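You operate a simulated robot arm through the tools that you are given. There is no shell and no other tool. Be economical: measure what you need, move in short steps, check, and stop when the job is done.

You run a simulated robot arm. Do the job below in one go: nothing can be reset, and whatever is moved stays where it is left.

Task
Put the red block on the top of the wooden bench away on the back of the table top beside the track. Then take the marked black housing and leave it in the inside of the large red bin. Then shut the upper desk drawer. Then put the brown bin on the green mark on the long table away on the table top beside the hopper. Do these in the order given. Set down upright: brown bin.

Only the result counts: the job must be done as asked and must still hold three seconds after the hand-in. Knocking over, shifting, dropping, spilling or breaking anything else fails it.

Robot
A 6-joint arm with a four-finger gripper on a trunk, on a base that drives. Base frame: it is fixed to the floor where the robot stands at the start and does not move with it; the origin is under the middle of the robot, x ahead of it, y to its left, z up. Lengths are in mm, angles in degrees, forces in N, time in s.
With the tool pointing down near the work surface it reaches from about 280 to 700 mm from the robot's upright axis, wherever it stands. Its first joint turns from -166.0 to 166.0 degrees. Places, roughly: back of the table top beside the track (20x32 cm) [-4760, -1460, 900]; brown bin [-6750, -1750, 1000]; inside of the large red bin (15x20 cm) [-1280, -640, 1100]; marked black housing [500, 1000, 1000]; red block (7x3x3 cm) [500, 0, 900]; table top beside the hopper (27x22 cm) [-5140, -780, 700]; upper desk drawer [2300, -200, 900]. Payload 3.43 kg.
The tool frame sits at the grasp point between the pads (the TCP): z along the fingers, y along the line on which they close. The tips reach 30 mm beyond it. The gripper opens to 120 mm. The gripper's body begins 85 mm behind the TCP.
Orientation is that of the tool frame in the base frame, as a unit quaternion [x, y, z, w]. With the fingers straight down and closing along the base's y, the tool's x points along the base's -x, its y along +y and its z along -z.

Tools
- The arm moves only by the tool servo_tool. Its argument "deltas" is a list of rows, each an object of numbers (a shift or turn left out is 0, a gripper value left out holds the last): "x", "y", "z": the shift along the tool's x, y, z in cm; "rx", "ry", "rz": the turn, a rotation vector about the tool's x, y, z in degrees; "claw": the opening, from 0 (shut) to 1 (fully open). In form: [{"x": .., "y": .., "z": .., "rx": .., "ry": .., "rz": .., "claw": ..}, ...]. A call has 1 to 10 rows; each row is the pose to reach, as a shift and turn from the pose commanded when the call began, along the tool's axes at that moment. A row lasts 0.2 s, in which the tool goes at most 50 mm and 8.6 degrees; a call with a longer step from one row to the next is refused whole, and so is a gripper value outside its range. A pose out of reach is approached as far as the arm can. The call stops where the force on the tool passes 40 N (or 10 N more than at its start, if that is more) or the arm is blocked; 0.2 s more then pass. Each finger halts on what it meets, pressing with about 27 N; the grip force reading is that of the motor and also rises with nothing between the fingers. The clock runs only during rows and for 0.2 s after the last one: add rows that repeat a pose to give the fingers time. The reply holds the time, the measured pose of the TCP, the force on the tool along the base axes, the opening and the grip force, in the units named above and with some noise, with the torque about the TCP (base axes, N m) and any sound that the robot's microphone picked up.
- Cameras (640 x 400 px; columns grow to the right, rows downward): "scene" is now at [50.1, 186.1, 1690.8]; the picture's right is [0.54, -0.84, 0.00], its down [-0.66, -0.42, -0.63] and it looks along [0.53, 0.34, -0.78] (base axes); focal length 271 px, centre (320, 200). "wrist" rides on the gripper at [71, -17, -121] in the tool frame; the picture's right is [0.23, 0.97, 0.00], its down [-0.81, 0.19, -0.55] and it looks along [-0.54, 0.13, 0.83] (tool axes); focal length 275 px, centre (320, 200). There is no depth. A picture from a camera that has moved, and an enlarged one, comes with that camera's place and axes in the base frame and with its lens. The place of the scene camera against the robot may be out by one fixed shift of up to 18 mm in any direction.
- capture(camera): a new picture of that camera. No time passes.
- slide_trunk(by): slides the trunk up (or, below 0, down) by that many mm; the arm and the scene camera ride with it, the base frame stays. It gives what a move gives, with no picture.
- steer(legs): drives the robot by 1 to 6 legs, each [ahead, left, turn to the left] in mm, mm and degrees, along the robot's own axes; the way and the turn of a leg run together, so that a leg with both is an arc; at most 1500 mm and 180 degrees a leg. The arm and the cameras ride along, it lands a little off, and it stops where it bumps. It gives what a move gives.
- aim_head(pan, tilt): turns the head with the scene camera to pan (to the left, within 120 degrees either way) and tilt (down, from -29 to 69), counted from straight ahead of the robot. It gives what a move gives.
- inspect(camera, box): a new picture of the part [left, top, right, bottom] of that camera's present view, enlarged. No time passes.
- close_job(): hands the job in; it is judged then, once.

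Work in short steps. Places have to be worked out from the pictures, the camera data and where the tool is seen: move nearer, look again, correct. Check each grasp and each placing, and mend what went wrong. You have 165 turns and 120 pictures in all, those below and enlarged ones among them. Open the gripper and draw the arm clear of the work before you hand the job in, unless the task says otherwise; then end with one line.

The tools are called after ">>>" by a JSON object that holds its "name" and its "arguments". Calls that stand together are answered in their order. servo_tool: Moves the arm, as the interface text tells. Its arguments: {"type":"object","properties":{"deltas":{"type":"array"}},"required":["deltas"]} The other tools are called the same way: slide_trunk (by) slides the trunk up or down; steer (legs) drives the base; aim_head (pan, tilt) turns the head that bears the scene camera; capture (camera) takes a picture; inspect (camera, box) takes an enlarged picture of a part of a camera's view; close_job () hands the job in.

At the start:

```text
t: 0.0
position: [330.0, 241.7, 1190.9]
ee_rot: [-0.001, 1.0, 0.001, 0.001]
contact_force: [0.0, 0.3, 0.3]
wrist_torque: [0.0, 0.0, -0.02]
gripper_width: 120.1
grip_force: 0.0
trunk travel left (down, up): [-200.0, 240.0]
robot x, y, heading: [-1.1, 3.3, 0.0]
head pan, tilt: [32.5, 51.3]
```

scene: 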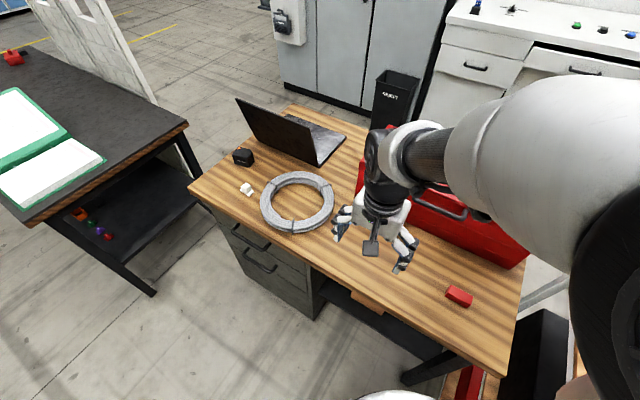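
wrist: 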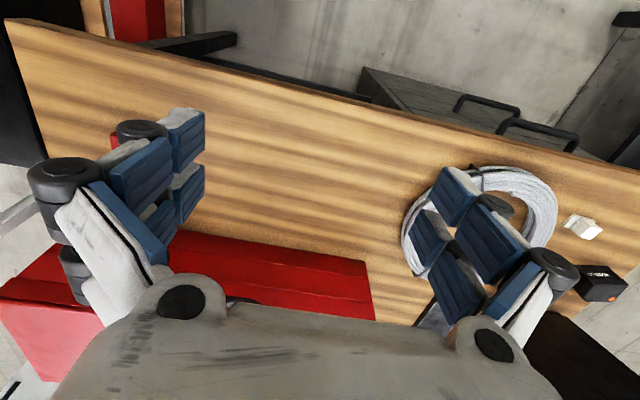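

The red block appears near (500, -3) on the bench. I'll zoom in on it to read its orientation and its neighbours.

>>> {"name": "inspect", "arguments": {"camera": "scene", "box": [380, 220, 540, 340]}}

>>> {"name": "servo_tool", "arguments": {"deltas": [{"x": -2.5, "y": -4}, {"x": -5, "y": -8}, {"x": -7.5, "y": -12}, {"x": -10, "y": -16}, {"x": -12, "y": -20}, {"x": -13, "y": -24.5}, {"x": -13, "y": -24.5}]}}

>>> {"name": "capture", "arguments": {"camera": "wrist"}}

>>> {"name": "capture", "arguments": {"camera": "scene"}}

```text
3.33 times, centred on (460, 280) of scene
camera zoom: at [50.1, 186.1, 1690.8], right [0.54, -0.84, 0.0], down [-0.66, -0.42, -0.63], along [0.53, 0.34, -0.78], focal length 902 px, centre (-147, -67)
```

zoom: 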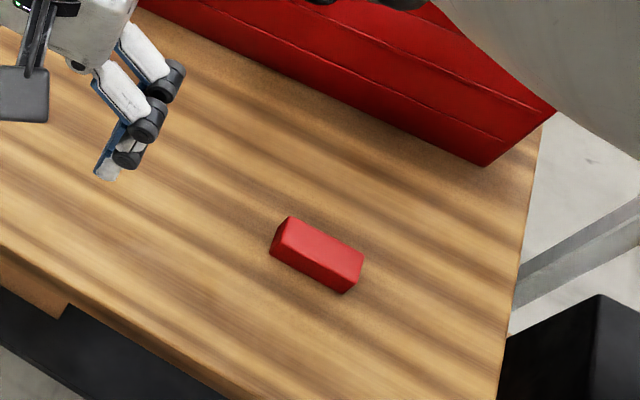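

```text
t: 1.6
position: [460.6, -4.4, 1191.6]
ee_rot: [-0.001, 1.0, 0.0, 0.0]
contact_force: [-0.4, 0.4, 0.7]
wrist_torque: [-0.01, 0.01, 0.01]
gripper_width: 120.0
grip_force: 0.1
trunk travel left (down, up): [-200.0, 240.0]
robot x, y, heading: [-2.2, -0.9, 0.0]
head pan, tilt: [32.5, 51.3]
```

```text
116 pictures are left
camera wrist: at [388.9, -19.4, 1311.7], right [-0.23, 0.97, 0.0], down [0.81, 0.19, 0.55], along [0.54, 0.13, -0.83], focal length 275 px, centre (320, 200)
```

wrist: 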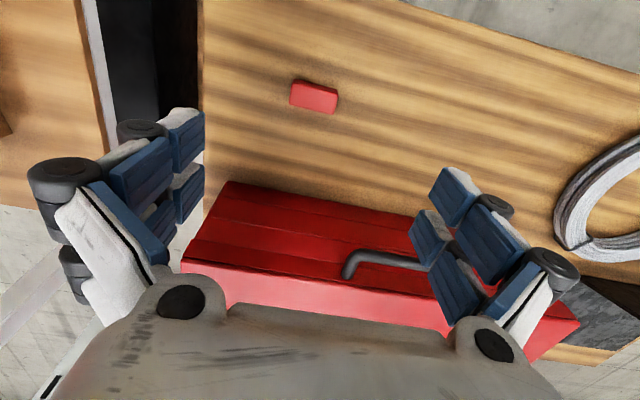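

```text
115 pictures are left
camera scene: at [50.1, 187.1, 1690.7], right [0.54, -0.84, 0.0], down [-0.66, -0.42, -0.62], along [0.53, 0.34, -0.78], focal length 271 px, centre (320, 200)
```

scene: 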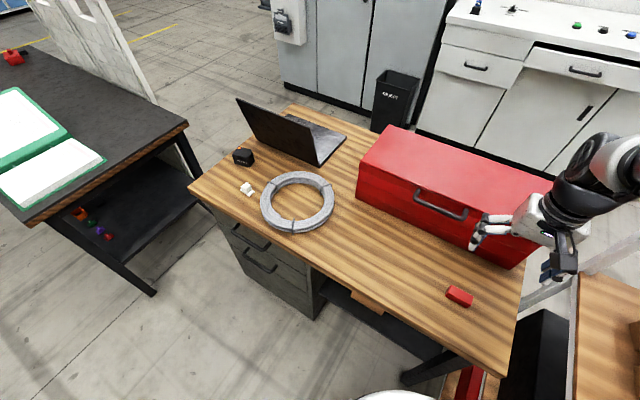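

The block's long side lies almost along base y, about 5° off. I'll turn the tool about 95° so it closes across the short side, and then lower for a closer look.

>>> {"name": "servo_tool", "arguments": {"deltas": [{"rz": 8.5, "z": 1}, {"rz": 17, "z": 2}, {"rz": 25.5, "z": 3}, {"rz": 34, "z": 4}, {"rz": 42.5, "z": 5, "x": -1}, {"rz": 51, "z": 6, "x": -2}, {"rz": 59.5, "z": 7, "x": -2.5}, {"rz": 68, "z": 8, "x": -2.5}, {"rz": 76.5, "z": 9, "x": -2.5}, {"rz": 85, "z": 10, "x": -2.5}]}}

>>> {"name": "servo_tool", "arguments": {"deltas": [{"rz": 5}, {"rz": 10}, {"rz": 10}]}}

>>> {"name": "capture", "arguments": {"camera": "wrist"}}

```text
t: 3.8
position: [485.1, -3.1, 1088.9]
ee_rot: [0.677, 0.736, 0.0, 0.0]
contact_force: [0.2, -0.2, -0.1]
wrist_torque: [0.02, 0.01, -0.02]
gripper_width: 119.8
grip_force: 0.0
trunk travel left (down, up): [-200.0, 240.0]
robot x, y, heading: [2.1, 0.1, 0.3]
head pan, tilt: [32.5, 51.3]
```

```text
t: 4.6
position: [484.7, -3.3, 1090.6]
ee_rot: [0.738, 0.675, 0.0, 0.0]
contact_force: [-0.2, 0.8, 0.6]
wrist_torque: [-0.03, 0.02, -0.01]
gripper_width: 120.1
grip_force: 0.1
trunk travel left (down, up): [-200.0, 240.0]
robot x, y, heading: [1.9, 1.6, 0.0]
head pan, tilt: [32.5, 51.3]
```

```text
114 pictures are left
camera wrist: at [474.6, 69.5, 1211.5], right [0.99, 0.14, 0.0], down [0.12, -0.82, 0.55], along [0.08, -0.55, -0.83], focal length 275 px, centre (320, 200)
```

wrist: 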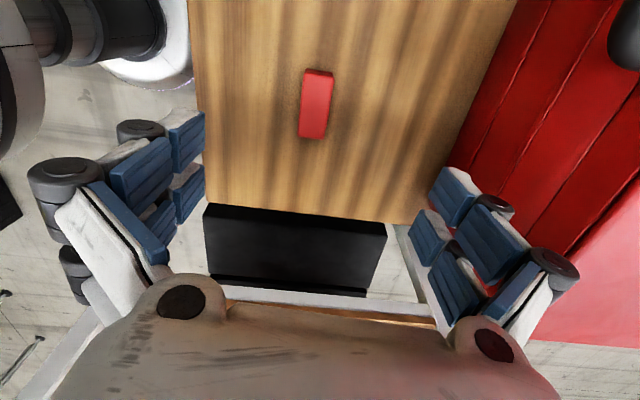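

Triangulating the two wrist views puts the block's top at about (481, -6, 919). I'll descend part way and check its yaw.

>>> {"name": "servo_tool", "arguments": {"deltas": [{"x": -0.3, "y": -0.3, "z": 3}, {"x": -0.3, "y": -0.3, "z": 6}, {"x": -0.3, "y": -0.3, "z": 9}, {"x": -0.3, "y": -0.3, "z": 9}]}}

>>> {"name": "inspect", "arguments": {"camera": "wrist", "box": [220, 0, 420, 125]}}

```text
t: 5.6
position: [481.2, -4.7, 1001.1]
ee_rot: [0.737, 0.676, 0.001, 0.0]
contact_force: [0.4, 0.4, -0.3]
wrist_torque: [-0.01, -0.04, 0.01]
gripper_width: 120.0
grip_force: 0.0
trunk travel left (down, up): [-200.0, 240.0]
robot x, y, heading: [-0.5, -4.3, 0.0]
head pan, tilt: [32.5, 51.3]
```

```text
3.20 times, centred on (320, 62) of wrist
camera zoom: at [470.4, 68.4, 1122.8], right [0.99, 0.14, 0.0], down [0.12, -0.82, 0.55], along [0.08, -0.55, -0.83], focal length 881 px, centre (320, 640)
```

zoom: 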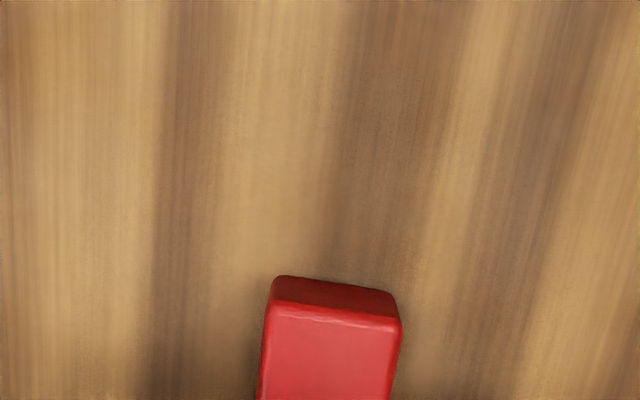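

The block's yaw is about 2.5° off the tool. I'll correct that, descend to TCP z≈926 so the tips stay just above the bench, and grip.

>>> {"name": "servo_tool", "arguments": {"deltas": [{"x": -0.5, "y": -0.1, "z": 2.5, "rz": -2.5}, {"x": -0.5, "y": -0.1, "z": 5, "rz": -2.5}, {"x": -0.5, "y": -0.1, "z": 6.5, "rz": -2.5}, {"x": -0.5, "y": -0.1, "z": 7.6, "rz": -2.5}, {"x": -0.5, "y": -0.1, "z": 7.6, "rz": -2.5}]}}

>>> {"name": "capture", "arguments": {"camera": "wrist"}}

>>> {"name": "inspect", "arguments": {"camera": "scene", "box": [380, 220, 540, 340]}}

```text
t: 6.8
position: [481.2, -13.0, 925.4]
ee_rot: [0.722, 0.692, 0.0, 0.0]
contact_force: [0.1, -1.1, 0.2]
wrist_torque: [0.03, 0.02, 0.01]
gripper_width: 119.9
grip_force: 0.0
trunk travel left (down, up): [-200.0, 240.0]
robot x, y, heading: [2.7, -1.2, -0.0]
head pan, tilt: [32.5, 51.3]
```

```text
112 pictures are left
camera wrist: at [467.0, 60.9, 1046.1], right [0.98, 0.19, 0.0], down [0.16, -0.82, 0.55], along [0.1, -0.54, -0.83], focal length 275 px, centre (320, 200)
```

wrist: 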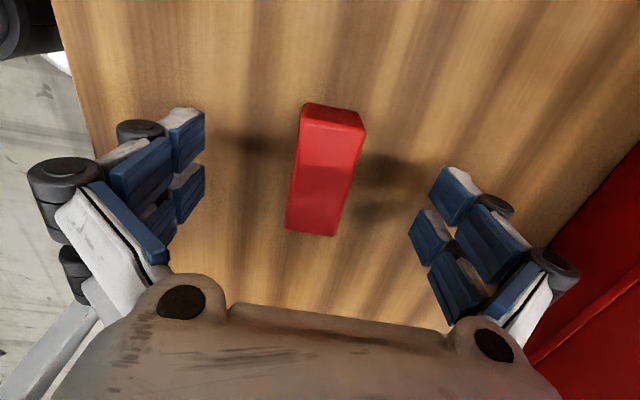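

```text
3.33 times, centred on (460, 280) of scene
camera zoom: at [50.0, 186.1, 1690.9], right [0.54, -0.84, 0.0], down [-0.66, -0.42, -0.63], along [0.53, 0.34, -0.78], focal length 902 px, centre (-147, -67)
```

zoom: 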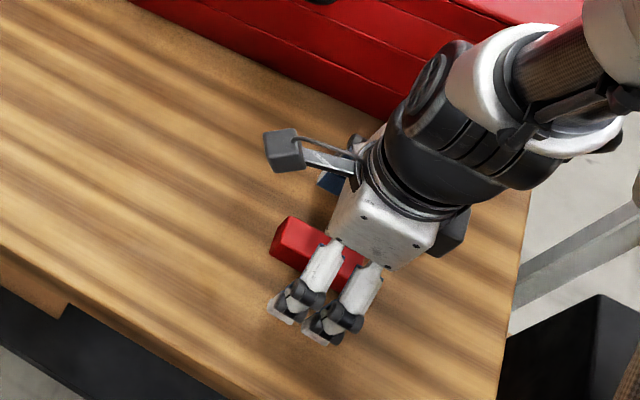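

The block sits centred between the fingers, so I close now.

>>> {"name": "servo_tool", "arguments": {"deltas": [{"claw": 0}, {"claw": 0}, {"claw": 0}, {"claw": 0}, {"claw": 0}, {"claw": 0}, {"claw": 0}, {"claw": 0}]}}

>>> {"name": "servo_tool", "arguments": {"deltas": [{"z": -2}, {"z": -5}, {"z": -9}, {"z": -13}, {"z": -17}, {"z": -17}]}}

>>> {"name": "capture", "arguments": {"camera": "wrist"}}

```text
t: 8.1
position: [478.3, -12.7, 930.4]
ee_rot: [0.723, 0.691, 0.0, 0.0]
contact_force: [-9.0, 0.6, 43.6]
wrist_torque: [0.17, 0.3, -0.07]
gripper_width: 32.3
grip_force: 13.4
trunk travel left (down, up): [-200.0, 240.0]
robot x, y, heading: [1.6, 0.6, -0.1]
head pan, tilt: [32.5, 51.3]
stopped in row 6: the force on the tool passed its limit at 54 N (the readings are from after the stop); the commanded pose is now the measured one
```

```text
t: 9.5
position: [482.9, -11.8, 1095.1]
ee_rot: [0.722, 0.692, -0.001, -0.001]
contact_force: [0.6, -0.1, -0.1]
wrist_torque: [0.03, 0.02, 0.0]
gripper_width: 29.4
grip_force: 26.9
trunk travel left (down, up): [-200.0, 240.0]
robot x, y, heading: [-2.4, -0.1, -0.0]
head pan, tilt: [32.5, 51.3]
```

```text
110 pictures are left
camera wrist: at [469.6, 61.7, 1216.3], right [0.98, 0.19, 0.0], down [0.16, -0.82, 0.55], along [0.1, -0.54, -0.83], focal length 275 px, centre (320, 200)
```

wrist: 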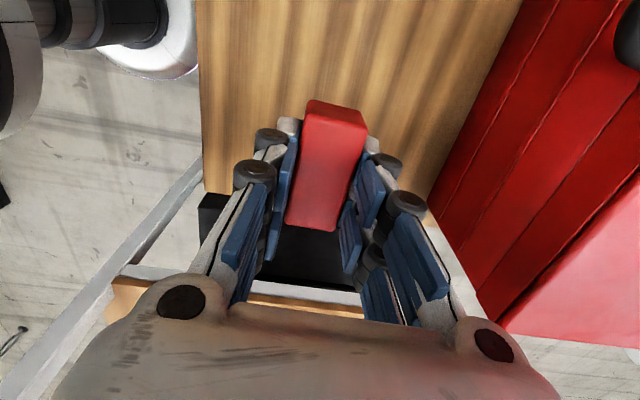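

The block is held (29 mm width). Before driving I'll pull the arm in and survey behind the robot with the head.

>>> {"name": "servo_tool", "arguments": {"deltas": [{"x": 0, "y": -2.5, "z": -3}, {"x": 0, "y": -5, "z": -6}, {"x": 0, "y": -8, "z": -9}, {"x": 0, "y": -11, "z": -12}, {"x": 0, "y": -14, "z": -14}, {"x": 0, "y": -14, "z": -14}]}}

>>> {"name": "aim_head", "arguments": {"pan": 120, "tilt": 20}}

>>> {"name": "capture", "arguments": {"camera": "scene"}}

>>> {"name": "aim_head", "arguments": {"pan": -120, "tilt": 20}}

>>> {"name": "capture", "arguments": {"camera": "scene"}}

```text
t: 10.9
position: [342.5, -3.4, 1235.5]
ee_rot: [0.722, 0.692, -0.002, -0.002]
contact_force: [0.9, 0.2, -0.8]
wrist_torque: [0.01, 0.04, 0.0]
gripper_width: 29.3
grip_force: 27.3
trunk travel left (down, up): [-200.0, 240.0]
robot x, y, heading: [-0.9, -0.6, -0.1]
head pan, tilt: [32.5, 51.3]
```

```text
t: 12.5
position: [340.8, -4.2, 1235.3]
ee_rot: [0.722, 0.692, -0.001, -0.001]
contact_force: [0.6, 0.0, -0.1]
wrist_torque: [-0.01, 0.02, -0.04]
gripper_width: 29.2
grip_force: 26.5
trunk travel left (down, up): [-200.0, 240.0]
robot x, y, heading: [1.2, 0.7, 0.1]
head pan, tilt: [120.0, 20.0]
```

```text
109 pictures are left
camera scene: at [-60.5, 226.1, 1738.1], right [0.87, 0.5, 0.0], down [0.17, -0.3, -0.94], along [-0.47, 0.81, -0.34], focal length 271 px, centre (320, 200)
```

scene: 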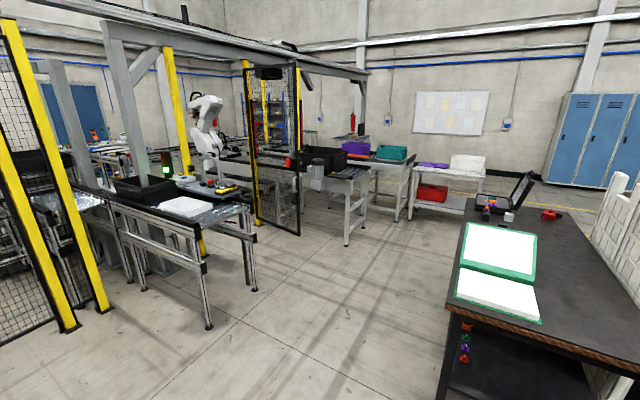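

```text
t: 15.9
position: [341.1, -3.3, 1236.1]
ee_rot: [0.723, 0.691, -0.001, -0.001]
contact_force: [-0.1, 0.6, -0.5]
wrist_torque: [-0.03, 0.0, -0.01]
gripper_width: 29.2
grip_force: 26.7
trunk travel left (down, up): [-200.0, 240.0]
robot x, y, heading: [0.3, -4.0, 0.2]
head pan, tilt: [-120.0, 20.0]
```

```text
108 pictures are left
camera scene: at [-60.5, 64.7, 1738.2], right [-0.87, 0.5, 0.0], down [0.17, 0.3, -0.94], along [-0.47, -0.81, -0.34], focal length 271 px, centre (320, 200)
```

scene: 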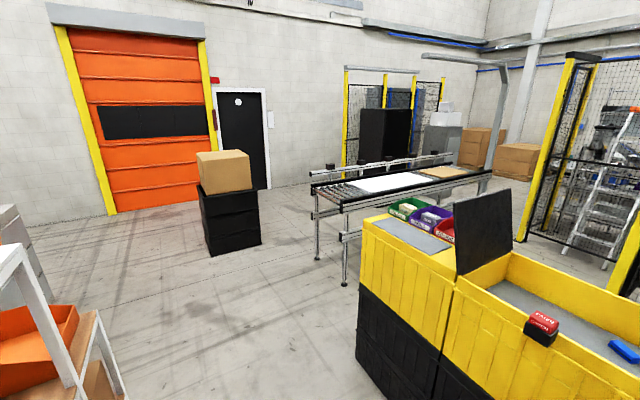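

The rear holds a fenced cell, conveyors and yellow totes. I'll back away from the bench, turn around, and look forward along the route.

>>> {"name": "steer", "arguments": {"legs": [[-350, 0, 0], [0, 0, 180]]}}

>>> {"name": "aim_head", "arguments": {"pan": 0, "tilt": 15}}

>>> {"name": "capture", "arguments": {"camera": "scene"}}

>>> {"name": "aim_head", "arguments": {"pan": 70, "tilt": 20}}

>>> {"name": "capture", "arguments": {"camera": "scene"}}

```text
t: 25.5
position: [-690.8, 11.0, 1234.4]
ee_rot: [-0.684, 0.73, -0.002, 0.001]
contact_force: [-0.4, 0.9, 0.3]
wrist_torque: [0.0, -0.01, -0.04]
gripper_width: 29.6
grip_force: 27.3
trunk travel left (down, up): [-200.0, 240.0]
robot x, y, heading: [-347.9, 1.2, 179.0]
head pan, tilt: [-120.0, 20.0]
```

```text
t: 27.5
position: [-690.2, 9.8, 1235.6]
ee_rot: [-0.684, 0.729, -0.001, 0.002]
contact_force: [0.2, -0.4, -0.5]
wrist_torque: [0.0, 0.01, 0.01]
gripper_width: 29.2
grip_force: 27.1
trunk travel left (down, up): [-200.0, 240.0]
robot x, y, heading: [-351.5, -0.2, 178.8]
head pan, tilt: [0.0, 15.0]
```

```text
107 pictures are left
camera scene: at [-418.3, -132.8, 1746.3], right [0.02, 1.0, 0.0], down [0.26, -0.01, -0.97], along [-0.97, 0.02, -0.26], focal length 271 px, centre (320, 200)
```

scene: 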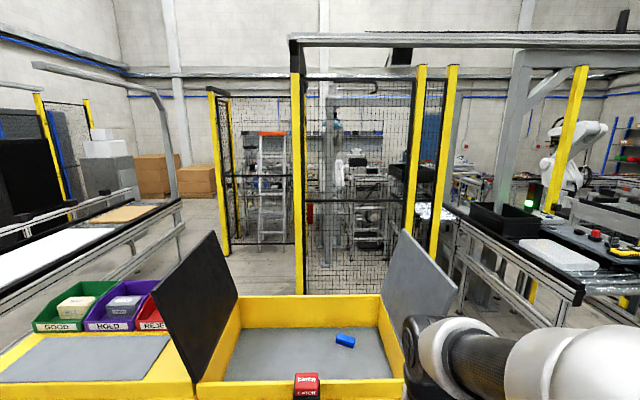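

```text
t: 28.9
position: [-690.4, 10.4, 1235.2]
ee_rot: [-0.683, 0.73, -0.002, 0.001]
contact_force: [0.3, -1.0, -0.1]
wrist_torque: [-0.01, -0.02, 0.0]
gripper_width: 29.4
grip_force: 26.7
trunk travel left (down, up): [-200.0, 240.0]
robot x, y, heading: [-347.4, -2.1, 178.7]
head pan, tilt: [70.0, 20.0]
```

```text
106 pictures are left
camera scene: at [-358.7, -221.6, 1738.2], right [-0.93, 0.36, 0.0], down [0.12, 0.32, -0.94], along [-0.34, -0.88, -0.34], focal length 271 px, centre (320, 200)
```

scene: 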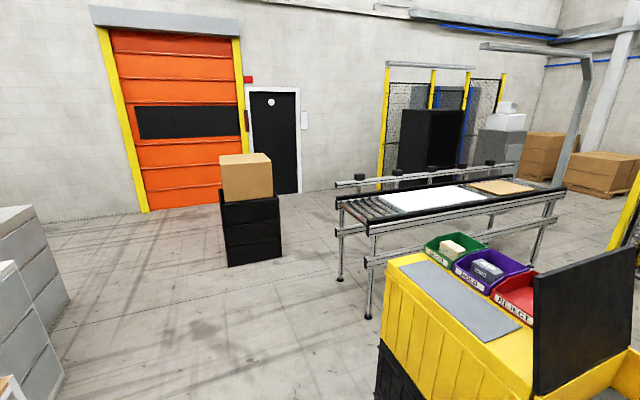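

The red "REJECT" bin matches the large red bin's place. I'll look more closely at the gap between the conveyor and the fence, which should lead to the far tables.

>>> {"name": "aim_head", "arguments": {"pan": 20, "tilt": 15}}

>>> {"name": "capture", "arguments": {"camera": "scene"}}

>>> {"name": "inspect", "arguments": {"camera": "scene", "box": [200, 100, 440, 250]}}

```text
t: 30.1
position: [-689.6, 11.5, 1236.5]
ee_rot: [-0.684, 0.729, -0.001, 0.0]
contact_force: [0.2, 0.3, -0.7]
wrist_torque: [-0.02, 0.0, 0.01]
gripper_width: 29.5
grip_force: 26.8
trunk travel left (down, up): [-200.0, 240.0]
robot x, y, heading: [-344.6, -0.9, 178.6]
head pan, tilt: [20.0, 15.0]
```

```text
105 pictures are left
camera scene: at [-413.3, -165.0, 1746.3], right [-0.32, 0.95, 0.0], down [0.24, 0.08, -0.97], along [-0.91, -0.31, -0.26], focal length 271 px, centre (320, 200)
```

scene: 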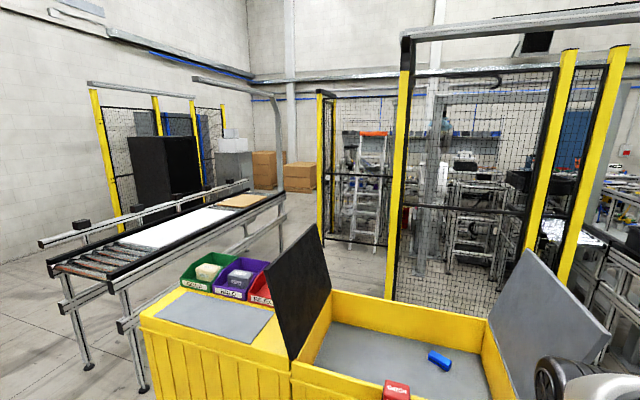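

```text
2.67 times, centred on (320, 175) of scene
camera zoom: at [-413.3, -165.0, 1746.3], right [-0.32, 0.95, 0.0], down [0.24, 0.08, -0.97], along [-0.91, -0.31, -0.26], focal length 722 px, centre (320, 267)
```

zoom: 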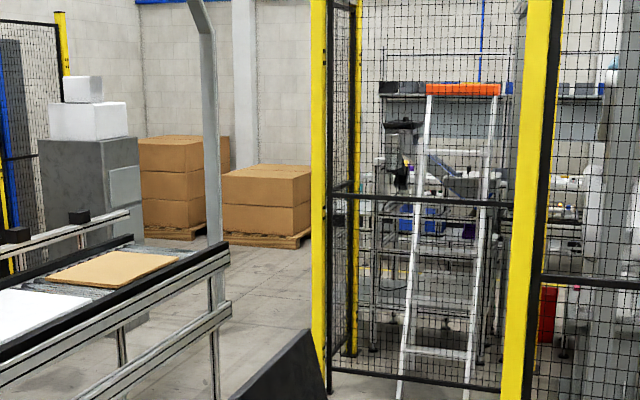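

A route around the outside of the conveyor looks widest; the gap at the arch post is only about 55 cm. I'll slide left to y≈-1500 and look again.

>>> {"name": "steer", "arguments": {"legs": [[0, 1500, 1.4]]}}

>>> {"name": "aim_head", "arguments": {"pan": 35, "tilt": 25}}

>>> {"name": "capture", "arguments": {"camera": "scene"}}

>>> {"name": "aim_head", "arguments": {"pan": 0, "tilt": 15}}

>>> {"name": "capture", "arguments": {"camera": "scene"}}

```text
t: 37.5
position: [-710.6, -1490.1, 1235.6]
ee_rot: [-0.689, 0.725, -0.001, 0.001]
contact_force: [-0.5, -0.4, 0.3]
wrist_torque: [0.02, -0.01, -0.01]
gripper_width: 29.1
grip_force: 27.2
trunk travel left (down, up): [-200.0, 240.0]
robot x, y, heading: [-370.3, -1493.7, 179.7]
head pan, tilt: [20.0, 15.0]
```

```text
t: 38.2
position: [-711.5, -1488.1, 1235.9]
ee_rot: [-0.689, 0.725, -0.001, 0.001]
contact_force: [0.0, 0.3, 0.0]
wrist_torque: [-0.03, 0.02, -0.02]
gripper_width: 29.3
grip_force: 27.2
trunk travel left (down, up): [-200.0, 240.0]
robot x, y, heading: [-370.8, -1495.9, 179.5]
head pan, tilt: [35.0, 25.0]
```

```text
103 pictures are left
camera scene: at [-420.5, -1682.3, 1730.1], right [-0.57, 0.82, 0.0], down [0.35, 0.24, -0.91], along [-0.75, -0.51, -0.42], focal length 271 px, centre (320, 200)
```

scene: 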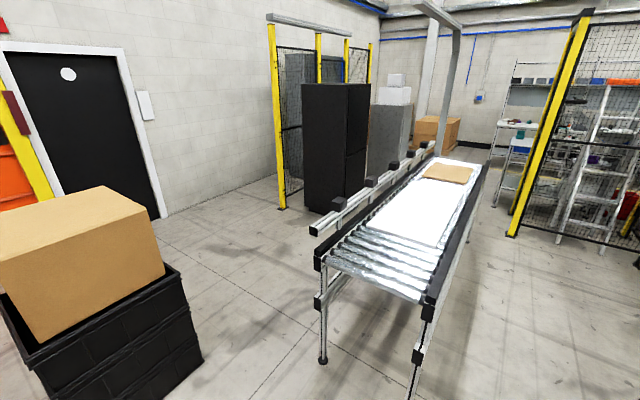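

```text
t: 39.2
position: [-711.8, -1489.5, 1235.1]
ee_rot: [-0.689, 0.725, -0.001, 0.001]
contact_force: [0.3, 0.2, -0.4]
wrist_torque: [-0.01, -0.01, -0.01]
gripper_width: 29.1
grip_force: 26.6
trunk travel left (down, up): [-200.0, 240.0]
robot x, y, heading: [-369.0, -1492.9, 179.7]
head pan, tilt: [0.0, 15.0]
```

```text
102 pictures are left
camera scene: at [-438.0, -1629.6, 1746.3], right [0.01, 1.0, 0.0], down [0.26, 0.0, -0.97], along [-0.97, 0.01, -0.26], focal length 271 px, centre (320, 200)
```

scene: 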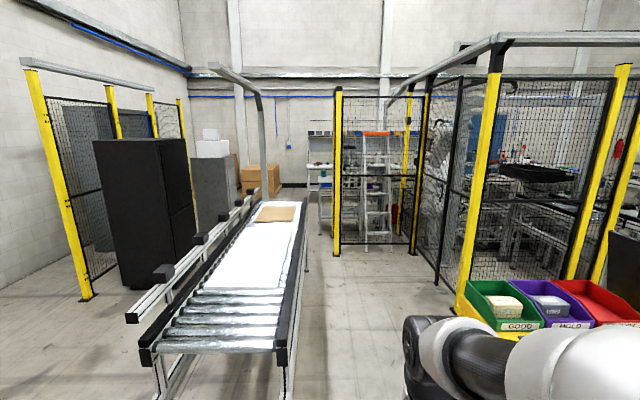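

There is about 1 m of free aisle on the conveyor's far side, entered through a ~75 cm gap beside the black crate. I'll check my base size by looking straight down first.

>>> {"name": "aim_head", "arguments": {"pan": 90, "tilt": 69}}

>>> {"name": "capture", "arguments": {"camera": "scene"}}

```text
t: 40.9
position: [-712.2, -1489.0, 1235.4]
ee_rot: [-0.689, 0.725, -0.002, 0.0]
contact_force: [0.5, 0.4, -0.7]
wrist_torque: [0.02, 0.03, -0.01]
gripper_width: 29.1
grip_force: 26.3
trunk travel left (down, up): [-200.0, 240.0]
robot x, y, heading: [-370.1, -1494.4, 179.6]
head pan, tilt: [90.0, 68.8]
```

```text
101 pictures are left
camera scene: at [-345.1, -1686.1, 1670.6], right [-1.0, 0.01, 0.0], down [0.01, 0.93, -0.36], along [0.0, -0.36, -0.93], focal length 271 px, centre (320, 200)
```

scene: 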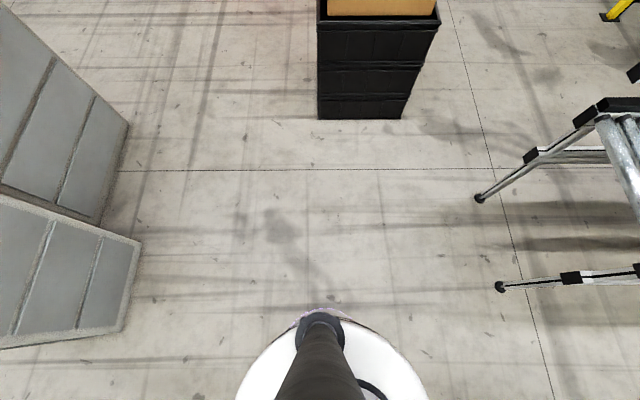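

The base is slim (about 190 mm radius), so the gaps are ample. I'll drive around the conveyor end and down the far aisle to about x=-4300.

>>> {"name": "steer", "arguments": {"legs": [[400, 500, 0], [410, 690, 0], [420, 200, 0], [1400, 0, 0], [1300, -100, 0]]}}

>>> {"name": "aim_head", "arguments": {"pan": -30, "tilt": 20}}

>>> {"name": "capture", "arguments": {"camera": "scene"}}

```text
t: 63.2
position: [-4584.3, -2779.8, 1235.6]
ee_rot: [-0.694, 0.72, -0.001, 0.001]
contact_force: [0.3, -0.2, 0.0]
wrist_torque: [0.01, 0.01, 0.01]
gripper_width: 29.3
grip_force: 26.6
trunk travel left (down, up): [-200.0, 240.0]
robot x, y, heading: [-4246.5, -2776.2, -179.6]
head pan, tilt: [90.0, 68.8]
stopped in leg 5: the robot was blocked; the commanded pose is now the measured one
```

```text
t: 65.2
position: [-4584.7, -2780.2, 1235.2]
ee_rot: [-0.694, 0.72, -0.001, 0.001]
contact_force: [0.2, 0.5, -0.6]
wrist_torque: [-0.02, -0.02, -0.01]
gripper_width: 29.4
grip_force: 27.3
trunk travel left (down, up): [-200.0, 240.0]
robot x, y, heading: [-4243.1, -2782.2, -179.4]
head pan, tilt: [-30.0, 20.0]
```

```text
100 pictures are left
camera scene: at [-4297.2, -2869.4, 1738.1], right [0.49, 0.87, 0.0], down [0.3, -0.17, -0.94], along [-0.82, 0.46, -0.34], focal length 271 px, centre (320, 200)
```

scene: 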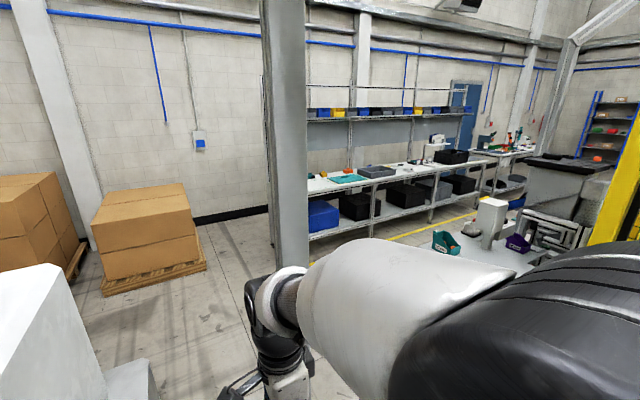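

The robot stopped just short of the leg's end with a column close ahead. I'll look around it before moving further.

>>> {"name": "capture", "arguments": {"camera": "wrist"}}

>>> {"name": "aim_head", "arguments": {"pan": 20, "tilt": 55}}

>>> {"name": "capture", "arguments": {"camera": "scene"}}

>>> {"name": "aim_head", "arguments": {"pan": -90, "tilt": 45}}

>>> {"name": "capture", "arguments": {"camera": "scene"}}

```text
99 pictures are left
camera wrist: at [-4571.4, -2850.7, 1356.4], right [-0.98, -0.19, 0.0], down [-0.16, 0.82, 0.55], along [-0.1, 0.54, -0.83], focal length 275 px, centre (320, 200)
```

wrist: 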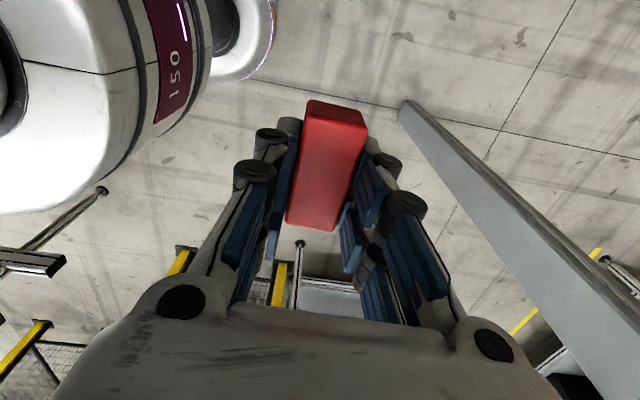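

```text
t: 66.3
position: [-4584.4, -2780.3, 1235.2]
ee_rot: [-0.694, 0.72, -0.002, 0.002]
contact_force: [-0.4, 1.5, -0.2]
wrist_torque: [0.0, 0.03, 0.0]
gripper_width: 29.6
grip_force: 27.3
trunk travel left (down, up): [-200.0, 240.0]
robot x, y, heading: [-4245.0, -2780.2, -179.6]
head pan, tilt: [20.0, 55.0]
```

```text
98 pictures are left
camera scene: at [-4283.8, -2940.3, 1686.1], right [-0.35, 0.94, 0.0], down [0.77, 0.28, -0.57], along [-0.54, -0.2, -0.82], focal length 271 px, centre (320, 200)
```

scene: 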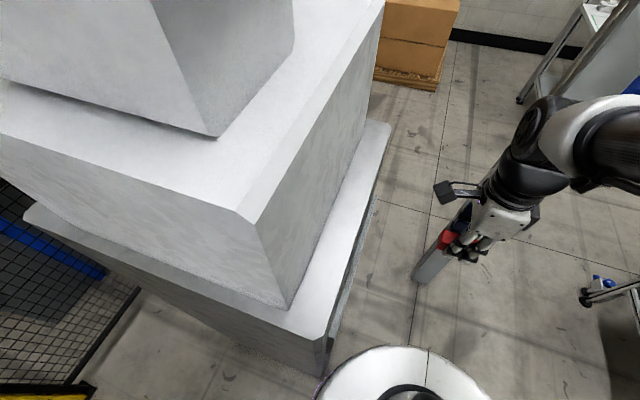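

```text
t: 68.2
position: [-4586.4, -2779.2, 1235.3]
ee_rot: [-0.694, 0.72, -0.002, 0.001]
contact_force: [-0.4, 0.4, -1.1]
wrist_torque: [0.0, 0.01, 0.0]
gripper_width: 29.3
grip_force: 27.3
trunk travel left (down, up): [-200.0, 240.0]
robot x, y, heading: [-4244.8, -2783.0, -179.7]
head pan, tilt: [-90.0, 45.0]
```

```text
97 pictures are left
camera scene: at [-4216.8, -2834.0, 1699.5], right [1.0, 0.01, 0.0], down [0.01, -0.71, -0.71], along [-0.01, 0.71, -0.71], focal length 271 px, centre (320, 200)
```

scene: 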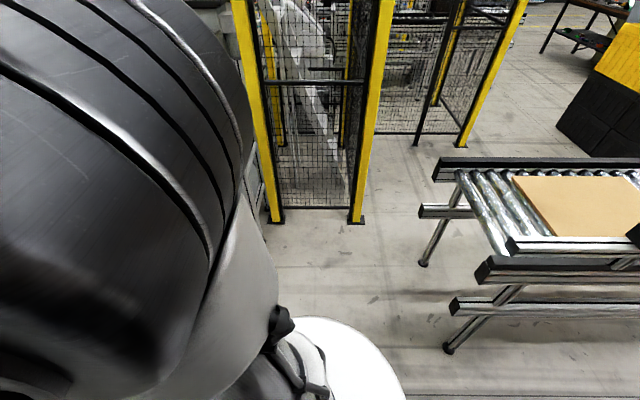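

I brushed the grey cabinet's corner (base radius is nearer 240 mm); it looks undisturbed. I'll move away toward +y, face +y, and look at the track table.

>>> {"name": "steer", "arguments": {"legs": [[0, -500, 0], [0, 0, -90.3], [0, 300, 0]]}}

>>> {"name": "aim_head", "arguments": {"pan": 0, "tilt": 35}}

>>> {"name": "capture", "arguments": {"camera": "scene"}}

>>> {"name": "aim_head", "arguments": {"pan": 35, "tilt": 25}}

>>> {"name": "capture", "arguments": {"camera": "scene"}}

```text
t: 76.6
position: [-4552.4, -1953.8, 1235.2]
ee_rot: [0.013, 1.0, -0.001, 0.001]
contact_force: [-0.1, -0.1, 0.3]
wrist_torque: [0.0, -0.03, -0.02]
gripper_width: 29.7
grip_force: 26.9
trunk travel left (down, up): [-200.0, 240.0]
robot x, y, heading: [-4548.9, -2291.9, 91.2]
head pan, tilt: [-90.0, 45.0]
```

```text
t: 78.2
position: [-4552.1, -1954.2, 1237.0]
ee_rot: [0.012, 1.0, -0.002, 0.0]
contact_force: [-0.2, 0.4, -1.0]
wrist_torque: [-0.05, -0.04, -0.02]
gripper_width: 29.3
grip_force: 26.5
trunk travel left (down, up): [-200.0, 240.0]
robot x, y, heading: [-4548.7, -2290.7, 91.0]
head pan, tilt: [0.0, 35.0]
```

```text
96 pictures are left
camera scene: at [-4683.9, -2224.4, 1714.3], right [1.0, 0.02, 0.0], down [0.01, -0.57, -0.82], along [-0.02, 0.82, -0.57], focal length 271 px, centre (320, 200)
```

scene: 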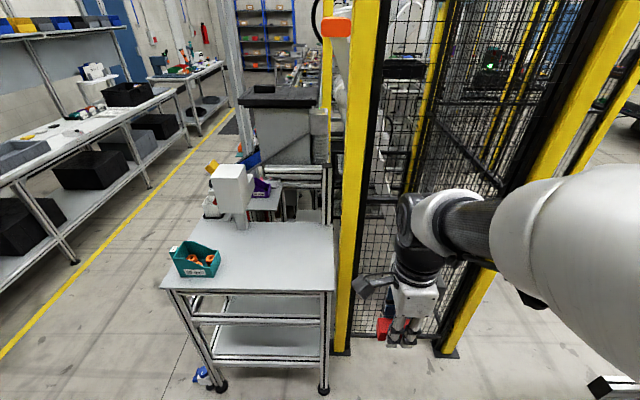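

```text
t: 79.2
position: [-4552.4, -1951.1, 1235.7]
ee_rot: [0.012, 1.0, -0.001, -0.001]
contact_force: [0.0, 0.3, 0.2]
wrist_torque: [-0.03, -0.02, 0.02]
gripper_width: 29.2
grip_force: 27.0
trunk travel left (down, up): [-200.0, 240.0]
robot x, y, heading: [-4552.3, -2297.8, 91.3]
head pan, tilt: [35.0, 25.0]
```

```text
95 pictures are left
camera scene: at [-4736.5, -2238.0, 1730.0], right [0.81, 0.59, 0.0], down [0.25, -0.34, -0.91], along [-0.53, 0.73, -0.42], focal length 271 px, centre (320, 200)
```

scene: 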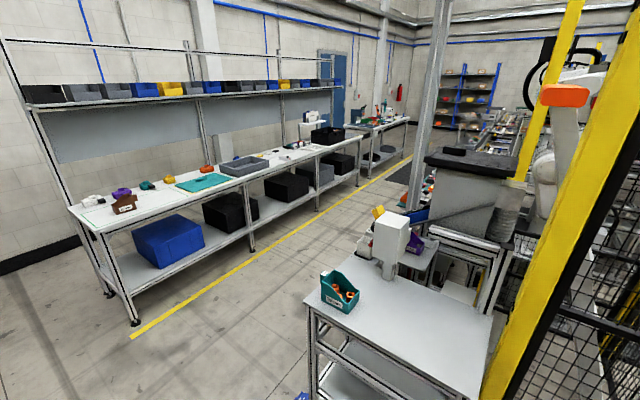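

The track table is clear on its right part, where the target area lies (about x -4860..-4660, y -1620..-1300). I'll drive to stand about 540 mm in front of it.

>>> {"name": "steer", "arguments": {"legs": [[290, 210, -1.2]]}}

>>> {"name": "aim_head", "arguments": {"pan": 0, "tilt": 45}}

>>> {"name": "capture", "arguments": {"camera": "scene"}}

>>> {"name": "capture", "arguments": {"camera": "wrist"}}

```text
t: 81.5
position: [-4760.7, -1671.7, 1234.7]
ee_rot: [0.026, 1.0, -0.002, -0.001]
contact_force: [-0.3, 0.0, -1.1]
wrist_torque: [-0.02, -0.01, 0.01]
gripper_width: 29.3
grip_force: 27.0
trunk travel left (down, up): [-200.0, 240.0]
robot x, y, heading: [-4766.7, -2012.4, 89.6]
head pan, tilt: [35.0, 25.0]
```

```text
t: 82.6
position: [-4760.9, -1672.5, 1235.0]
ee_rot: [0.025, 1.0, -0.002, 0.0]
contact_force: [-0.1, 0.4, -1.4]
wrist_torque: [-0.02, 0.03, 0.0]
gripper_width: 29.5
grip_force: 27.3
trunk travel left (down, up): [-200.0, 240.0]
robot x, y, heading: [-4766.9, -2013.4, 89.8]
head pan, tilt: [0.0, 45.0]
```

```text
94 pictures are left
camera scene: at [-4900.3, -1946.0, 1699.5], right [1.0, -0.01, 0.0], down [0.0, -0.71, -0.71], along [0.0, 0.71, -0.71], focal length 271 px, centre (320, 200)
```

scene: 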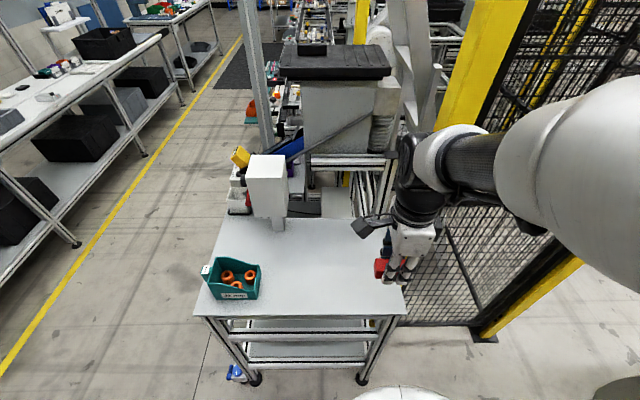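

```text
93 pictures are left
camera wrist: at [-4832.7, -1683.9, 1356.4], right [-0.18, 0.98, 0.0], down [0.82, 0.15, 0.55], along [0.54, 0.1, -0.83], focal length 275 px, centre (320, 200)
```

wrist: 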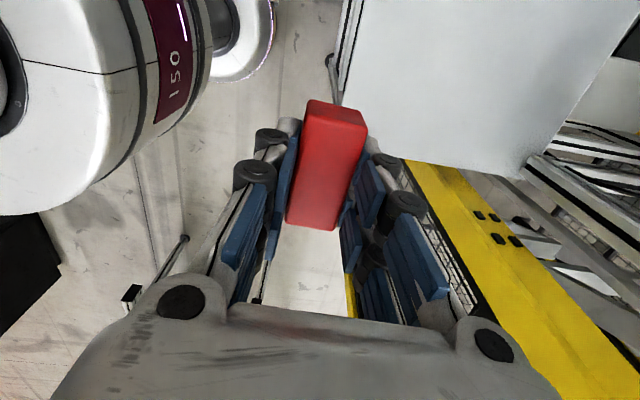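

The table spans roughly x -5265..-4650, y -1614..-1250, with the right side free. I'll carry the block over (-4765, -1450) and lower it to z≈990 first.

>>> {"name": "servo_tool", "arguments": {"deltas": [{"y": 4}, {"y": 8}, {"y": 12}, {"y": 16}, {"y": 20}, {"y": 22.2, "x": 1.5, "z": 3}, {"y": 22.2, "x": 1.5, "z": 8}, {"y": 22.2, "x": 1.5, "z": 13}, {"y": 22.2, "x": 1.5, "z": 18}, {"y": 22.2, "x": 1.5, "z": 22}]}}

>>> {"name": "capture", "arguments": {"camera": "wrist"}}

>>> {"name": "inspect", "arguments": {"camera": "scene", "box": [200, 180, 460, 342]}}

```text
t: 84.8
position: [-4765.5, -1451.6, 1010.5]
ee_rot: [0.026, 1.0, -0.001, 0.001]
contact_force: [0.3, 0.1, -0.3]
wrist_torque: [-0.01, 0.0, 0.0]
gripper_width: 29.4
grip_force: 26.9
trunk travel left (down, up): [-200.0, 240.0]
robot x, y, heading: [-4765.9, -2012.5, 89.9]
head pan, tilt: [0.0, 45.0]
```

```text
92 pictures are left
camera wrist: at [-4837.1, -1463.1, 1132.3], right [-0.18, 0.98, 0.0], down [0.82, 0.15, 0.55], along [0.54, 0.1, -0.83], focal length 275 px, centre (320, 200)
```

wrist: 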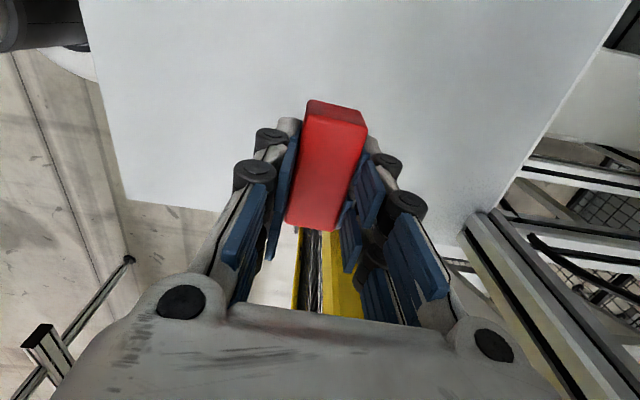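

```text
2.46 times, centred on (330, 261) of scene
camera zoom: at [-4900.3, -1945.3, 1699.4], right [1.0, -0.01, 0.0], down [0.0, -0.71, -0.71], along [0.0, 0.71, -0.71], focal length 666 px, centre (295, 50)
```

zoom: 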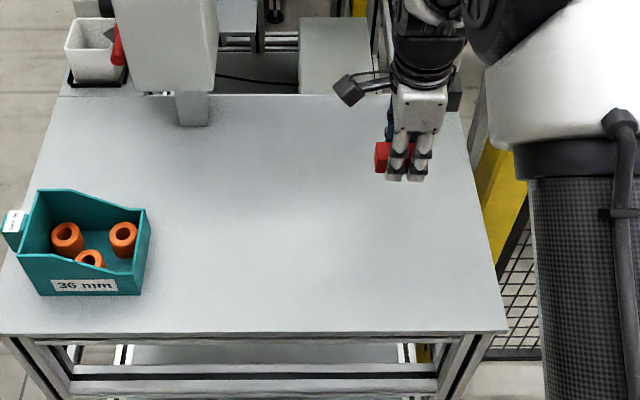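

The block is well over the clear area. I'll lower it gently to near contact.

>>> {"name": "servo_tool", "arguments": {"deltas": [{"z": 3}, {"z": 5.5}, {"z": 6.5}, {"z": 6.8}, {"z": 7.1}, {"z": 7.4}]}}

>>> {"name": "inspect", "arguments": {"camera": "scene", "box": [320, 210, 416, 270]}}

```text
t: 86.2
position: [-4764.7, -1451.7, 939.7]
ee_rot: [0.025, 1.0, -0.002, 0.0]
contact_force: [-0.3, 0.6, -0.3]
wrist_torque: [0.02, -0.01, 0.02]
gripper_width: 29.3
grip_force: 27.0
trunk travel left (down, up): [-200.0, 240.0]
robot x, y, heading: [-4767.3, -2010.2, 89.9]
head pan, tilt: [0.0, 45.0]
```

```text
6.67 times, centred on (368, 240) of scene
camera zoom: at [-4900.1, -1946.0, 1699.5], right [1.0, -0.01, 0.0], down [0.0, -0.71, -0.71], along [0.0, 0.71, -0.71], focal length 1805 px, centre (0, -67)
```

zoom: 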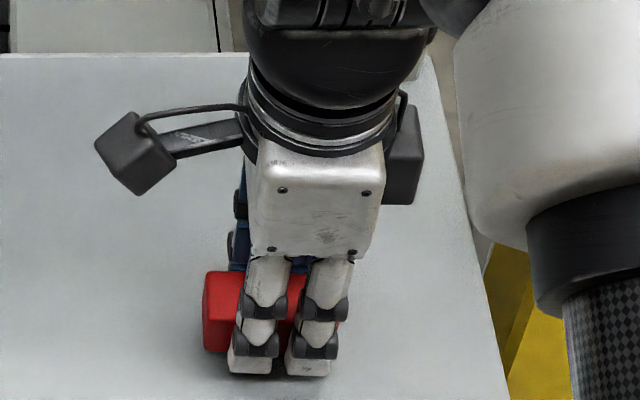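

A contact shadow shows it's close to the surface. I continue in 2 mm steps and watch the force.

>>> {"name": "servo_tool", "arguments": {"deltas": [{"z": 0.2}, {"z": 0.4}, {"z": 0.6}, {"z": 0.8}, {"z": 0.8}]}}

```text
t: 87.4
position: [-4763.2, -1451.0, 932.3]
ee_rot: [0.026, 1.0, -0.002, 0.001]
contact_force: [0.2, -0.1, -0.1]
wrist_torque: [0.01, 0.0, 0.01]
gripper_width: 29.4
grip_force: 27.0
trunk travel left (down, up): [-200.0, 240.0]
robot x, y, heading: [-4766.0, -2012.8, 89.6]
head pan, tilt: [0.0, 45.0]
```

No contact yet; continuing downward.

>>> {"name": "servo_tool", "arguments": {"deltas": [{"z": 0.2}, {"z": 0.4}, {"z": 0.6}, {"z": 0.8}, {"z": 1.0}, {"z": 1.2}, {"z": 1.4}]}}

```text
t: 88.4
position: [-4765.1, -1449.9, 928.7]
ee_rot: [0.026, 1.0, 0.0, 0.0]
contact_force: [0.8, -8.4, 19.2]
wrist_torque: [-0.4, 0.06, 0.0]
gripper_width: 29.4
grip_force: 27.2
trunk travel left (down, up): [-200.0, 240.0]
robot x, y, heading: [-4768.0, -2013.0, 90.0]
head pan, tilt: [0.0, 45.0]
stopped in row 5: the force on the tool passed its limit at 44 N (the readings are from after the stop); the commanded pose is now the measured one
```

The block touched at TCP z≈928. I open, and then retreat straight up.

>>> {"name": "servo_tool", "arguments": {"deltas": [{"claw": 0.35}, {"claw": 0.5}, {"claw": 0.6}, {"claw": 0.6}, {"claw": 0.6}]}}

>>> {"name": "servo_tool", "arguments": {"deltas": [{"z": -2}, {"z": -6}, {"z": -11}, {"z": -16}, {"z": -21}, {"z": -26}, {"z": -31}, {"z": -31}]}}

>>> {"name": "inspect", "arguments": {"camera": "scene", "box": [200, 180, 460, 342]}}

```text
t: 89.6
position: [-4764.7, -1449.2, 927.0]
ee_rot: [0.024, 1.0, 0.0, 0.0]
contact_force: [-0.2, -0.4, 0.3]
wrist_torque: [-0.03, 0.03, -0.01]
gripper_width: 71.8
grip_force: 0.0
trunk travel left (down, up): [-200.0, 240.0]
robot x, y, heading: [-4766.7, -2012.5, 89.5]
head pan, tilt: [0.0, 45.0]
```

```text
t: 91.4
position: [-4762.1, -1449.1, 1239.4]
ee_rot: [0.025, 1.0, 0.0, 0.0]
contact_force: [0.2, 0.0, -0.3]
wrist_torque: [-0.05, -0.01, 0.02]
gripper_width: 71.9
grip_force: 0.1
trunk travel left (down, up): [-200.0, 240.0]
robot x, y, heading: [-4765.0, -2012.5, 89.7]
head pan, tilt: [0.0, 45.0]
```

```text
2.46 times, centred on (330, 261) of scene
camera zoom: at [-4900.2, -1945.5, 1699.4], right [1.0, -0.01, 0.0], down [0.0, -0.71, -0.71], along [0.0, 0.71, -0.71], focal length 666 px, centre (295, 50)
```

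zoom: 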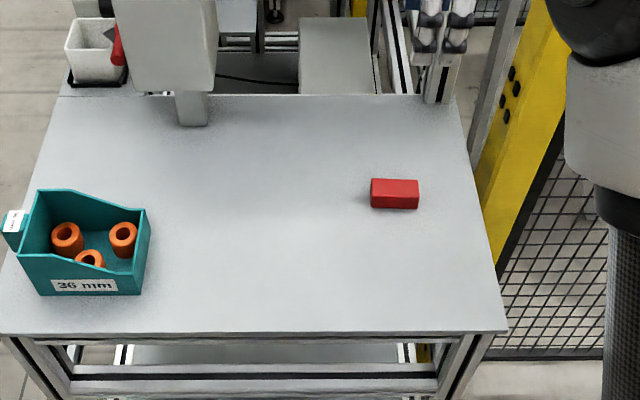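

The red block sits upright and clear on the table. I retract the arm and drive back around the conveyor by the same route, facing +x.

>>> {"name": "servo_tool", "arguments": {"deltas": [{"y": -4}, {"y": -8}, {"y": -12}, {"y": -16}, {"y": -20}, {"y": -22}, {"y": -22}]}}

>>> {"name": "steer", "arguments": {"legs": [[-300, 0, 0], [0, 0, -89.7], [650, 0, 0], [300, -440, 0], [816, -110, 0], [1400, -20, 0]]}}

```text
t: 93.0
position: [-4774.6, -1667.5, 1236.6]
ee_rot: [0.025, 1.0, 0.0, -0.001]
contact_force: [0.2, 0.7, -0.1]
wrist_torque: [-0.02, 0.01, 0.04]
gripper_width: 71.9
grip_force: 0.0
trunk travel left (down, up): [-200.0, 240.0]
robot x, y, heading: [-4766.4, -2014.5, 89.9]
head pan, tilt: [0.0, 45.0]
```

```text
t: 115.4
position: [-1254.9, -2932.8, 1237.1]
ee_rot: [0.732, 0.682, 0.0, 0.0]
contact_force: [0.2, -0.5, 0.1]
wrist_torque: [-0.03, 0.01, 0.01]
gripper_width: 72.4
grip_force: 0.0
trunk travel left (down, up): [-200.0, 240.0]
robot x, y, heading: [-1601.5, -2930.8, -1.6]
head pan, tilt: [0.0, 45.0]
```

Position is (-1601, -2931), as expected. I continue through the crate gap and up to y≈900 in front of the bench's left end.

>>> {"name": "steer", "arguments": {"legs": [[421, 240, 1.6], [410, 690, 0], [390, 500, 0], [0, 1500, 0], [0, 850, 0]]}}

>>> {"name": "aim_head", "arguments": {"pan": 0, "tilt": 35}}

>>> {"name": "capture", "arguments": {"camera": "scene"}}

```text
t: 136.6
position: [-12.8, 851.9, 1235.6]
ee_rot: [0.72, 0.694, 0.0, 0.001]
contact_force: [-0.2, 0.0, 0.0]
wrist_torque: [-0.04, 0.04, -0.01]
gripper_width: 71.9
grip_force: 0.1
trunk travel left (down, up): [-200.0, 240.0]
robot x, y, heading: [-356.0, 841.0, 0.5]
head pan, tilt: [0.0, 45.0]
```

```text
t: 137.3
position: [-12.4, 850.5, 1236.9]
ee_rot: [0.72, 0.694, -0.001, 0.0]
contact_force: [-0.5, 0.2, 0.4]
wrist_torque: [0.0, 0.02, 0.01]
gripper_width: 72.2
grip_force: 0.0
trunk travel left (down, up): [-200.0, 240.0]
robot x, y, heading: [-360.8, 842.0, 0.3]
head pan, tilt: [0.0, 35.0]
```

```text
88 pictures are left
camera scene: at [-285.3, 984.5, 1714.3], right [0.01, -1.0, 0.0], down [-0.57, 0.0, -0.82], along [0.82, 0.01, -0.57], focal length 271 px, centre (320, 200)
```

scene: 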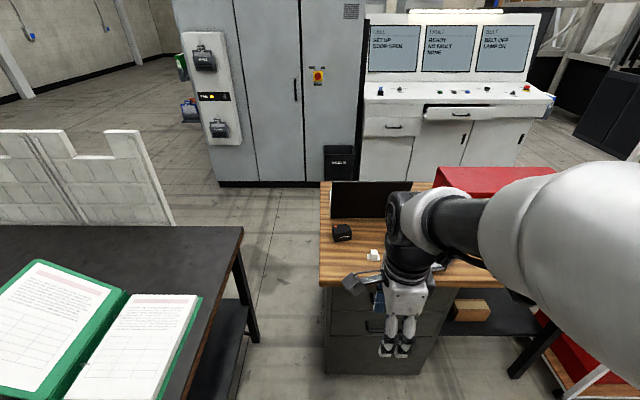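

I see the black housing near the laptop, and in the distance the desk with a slightly open upper drawer. I'll zoom in on both.

>>> {"name": "inspect", "arguments": {"camera": "scene", "box": [310, 170, 430, 290]}}

>>> {"name": "inspect", "arguments": {"camera": "scene", "box": [350, 60, 560, 190]}}

```text
3.33 times, centred on (370, 230) of scene
camera zoom: at [-285.3, 984.5, 1714.3], right [0.01, -1.0, 0.0], down [-0.57, 0.0, -0.82], along [0.82, 0.01, -0.57], focal length 902 px, centre (153, 100)
```

zoom: 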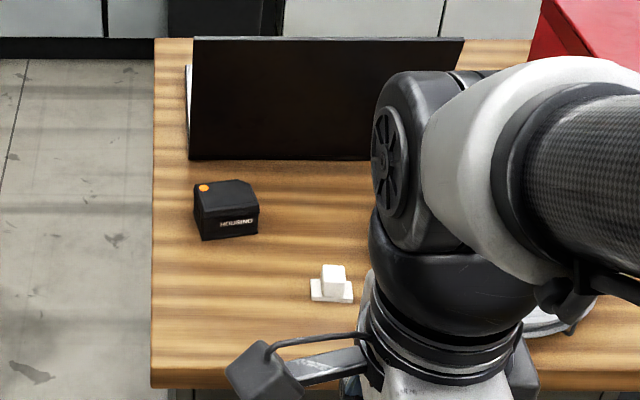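

```text
3.05 times, centred on (455, 125) of scene
camera zoom: at [-285.3, 984.5, 1714.3], right [0.01, -1.0, 0.0], down [-0.57, 0.0, -0.82], along [0.82, 0.01, -0.57], focal length 825 px, centre (-91, 429)
```

zoom: 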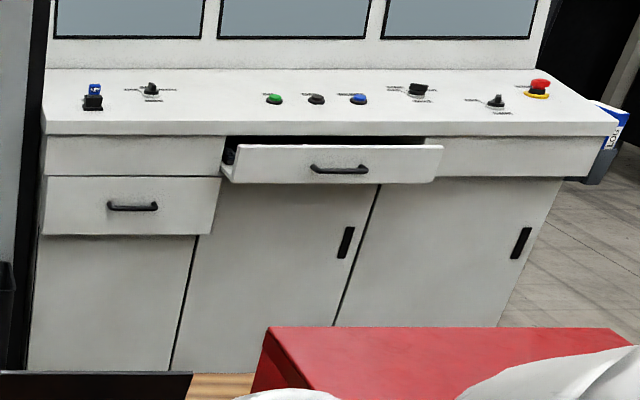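

It is labelled HOUSING with an orange mark, at about (606, 900). I'll drive up, turn the wrist to close along y, and open the gripper.

>>> {"name": "steer", "arguments": {"legs": [[370, 55, -0.4]]}}

>>> {"name": "servo_tool", "arguments": {"deltas": [{"rz": -8.5, "claw": 1}, {"rz": -17, "claw": 1}, {"rz": -25.5, "claw": 1}, {"rz": -34, "claw": 1}, {"rz": -42.5, "claw": 1}, {"rz": -51, "claw": 1}, {"rz": -59.5, "claw": 1}, {"rz": -68, "claw": 1}, {"rz": -76.5, "claw": 1}, {"rz": -85, "claw": 1}]}}

>>> {"name": "servo_tool", "arguments": {"deltas": [{"x": -4}, {"x": -8}, {"x": -12}, {"x": -16}, {"x": -18}, {"x": -18}]}}

>>> {"name": "capture", "arguments": {"camera": "wrist"}}

```text
t: 139.7
position: [364.3, 904.2, 1236.3]
ee_rot: [0.723, 0.69, 0.0, -0.001]
contact_force: [0.1, -0.2, -0.2]
wrist_torque: [0.02, 0.04, 0.01]
gripper_width: 72.0
grip_force: 0.1
trunk travel left (down, up): [-200.0, 240.0]
robot x, y, heading: [18.7, 891.7, -0.2]
head pan, tilt: [0.0, 35.0]
```

```text
t: 141.9
position: [362.8, 904.0, 1236.2]
ee_rot: [0.067, 0.998, 0.0, 0.001]
contact_force: [-0.1, -0.2, 0.5]
wrist_torque: [-0.03, -0.02, -0.02]
gripper_width: 119.9
grip_force: 0.1
trunk travel left (down, up): [-200.0, 240.0]
robot x, y, heading: [19.7, 894.5, -0.3]
head pan, tilt: [0.0, 35.0]
```

```text
t: 143.3
position: [541.8, 877.8, 1237.5]
ee_rot: [0.067, 0.998, 0.0, 0.0]
contact_force: [-0.6, -0.7, 0.4]
wrist_torque: [-0.03, 0.01, 0.01]
gripper_width: 120.0
grip_force: 0.0
trunk travel left (down, up): [-200.0, 240.0]
robot x, y, heading: [17.6, 896.4, -0.3]
head pan, tilt: [0.0, 35.0]
```

```text
85 pictures are left
camera wrist: at [468.2, 872.4, 1358.5], right [-0.1, 1.0, 0.0], down [0.83, 0.08, 0.55], along [0.55, 0.05, -0.83], focal length 275 px, centre (320, 200)
```

wrist: 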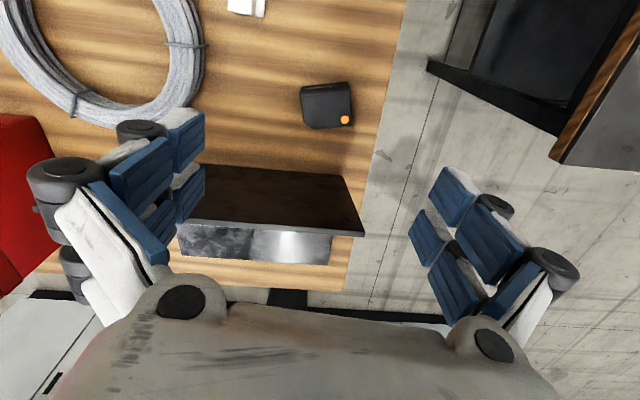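

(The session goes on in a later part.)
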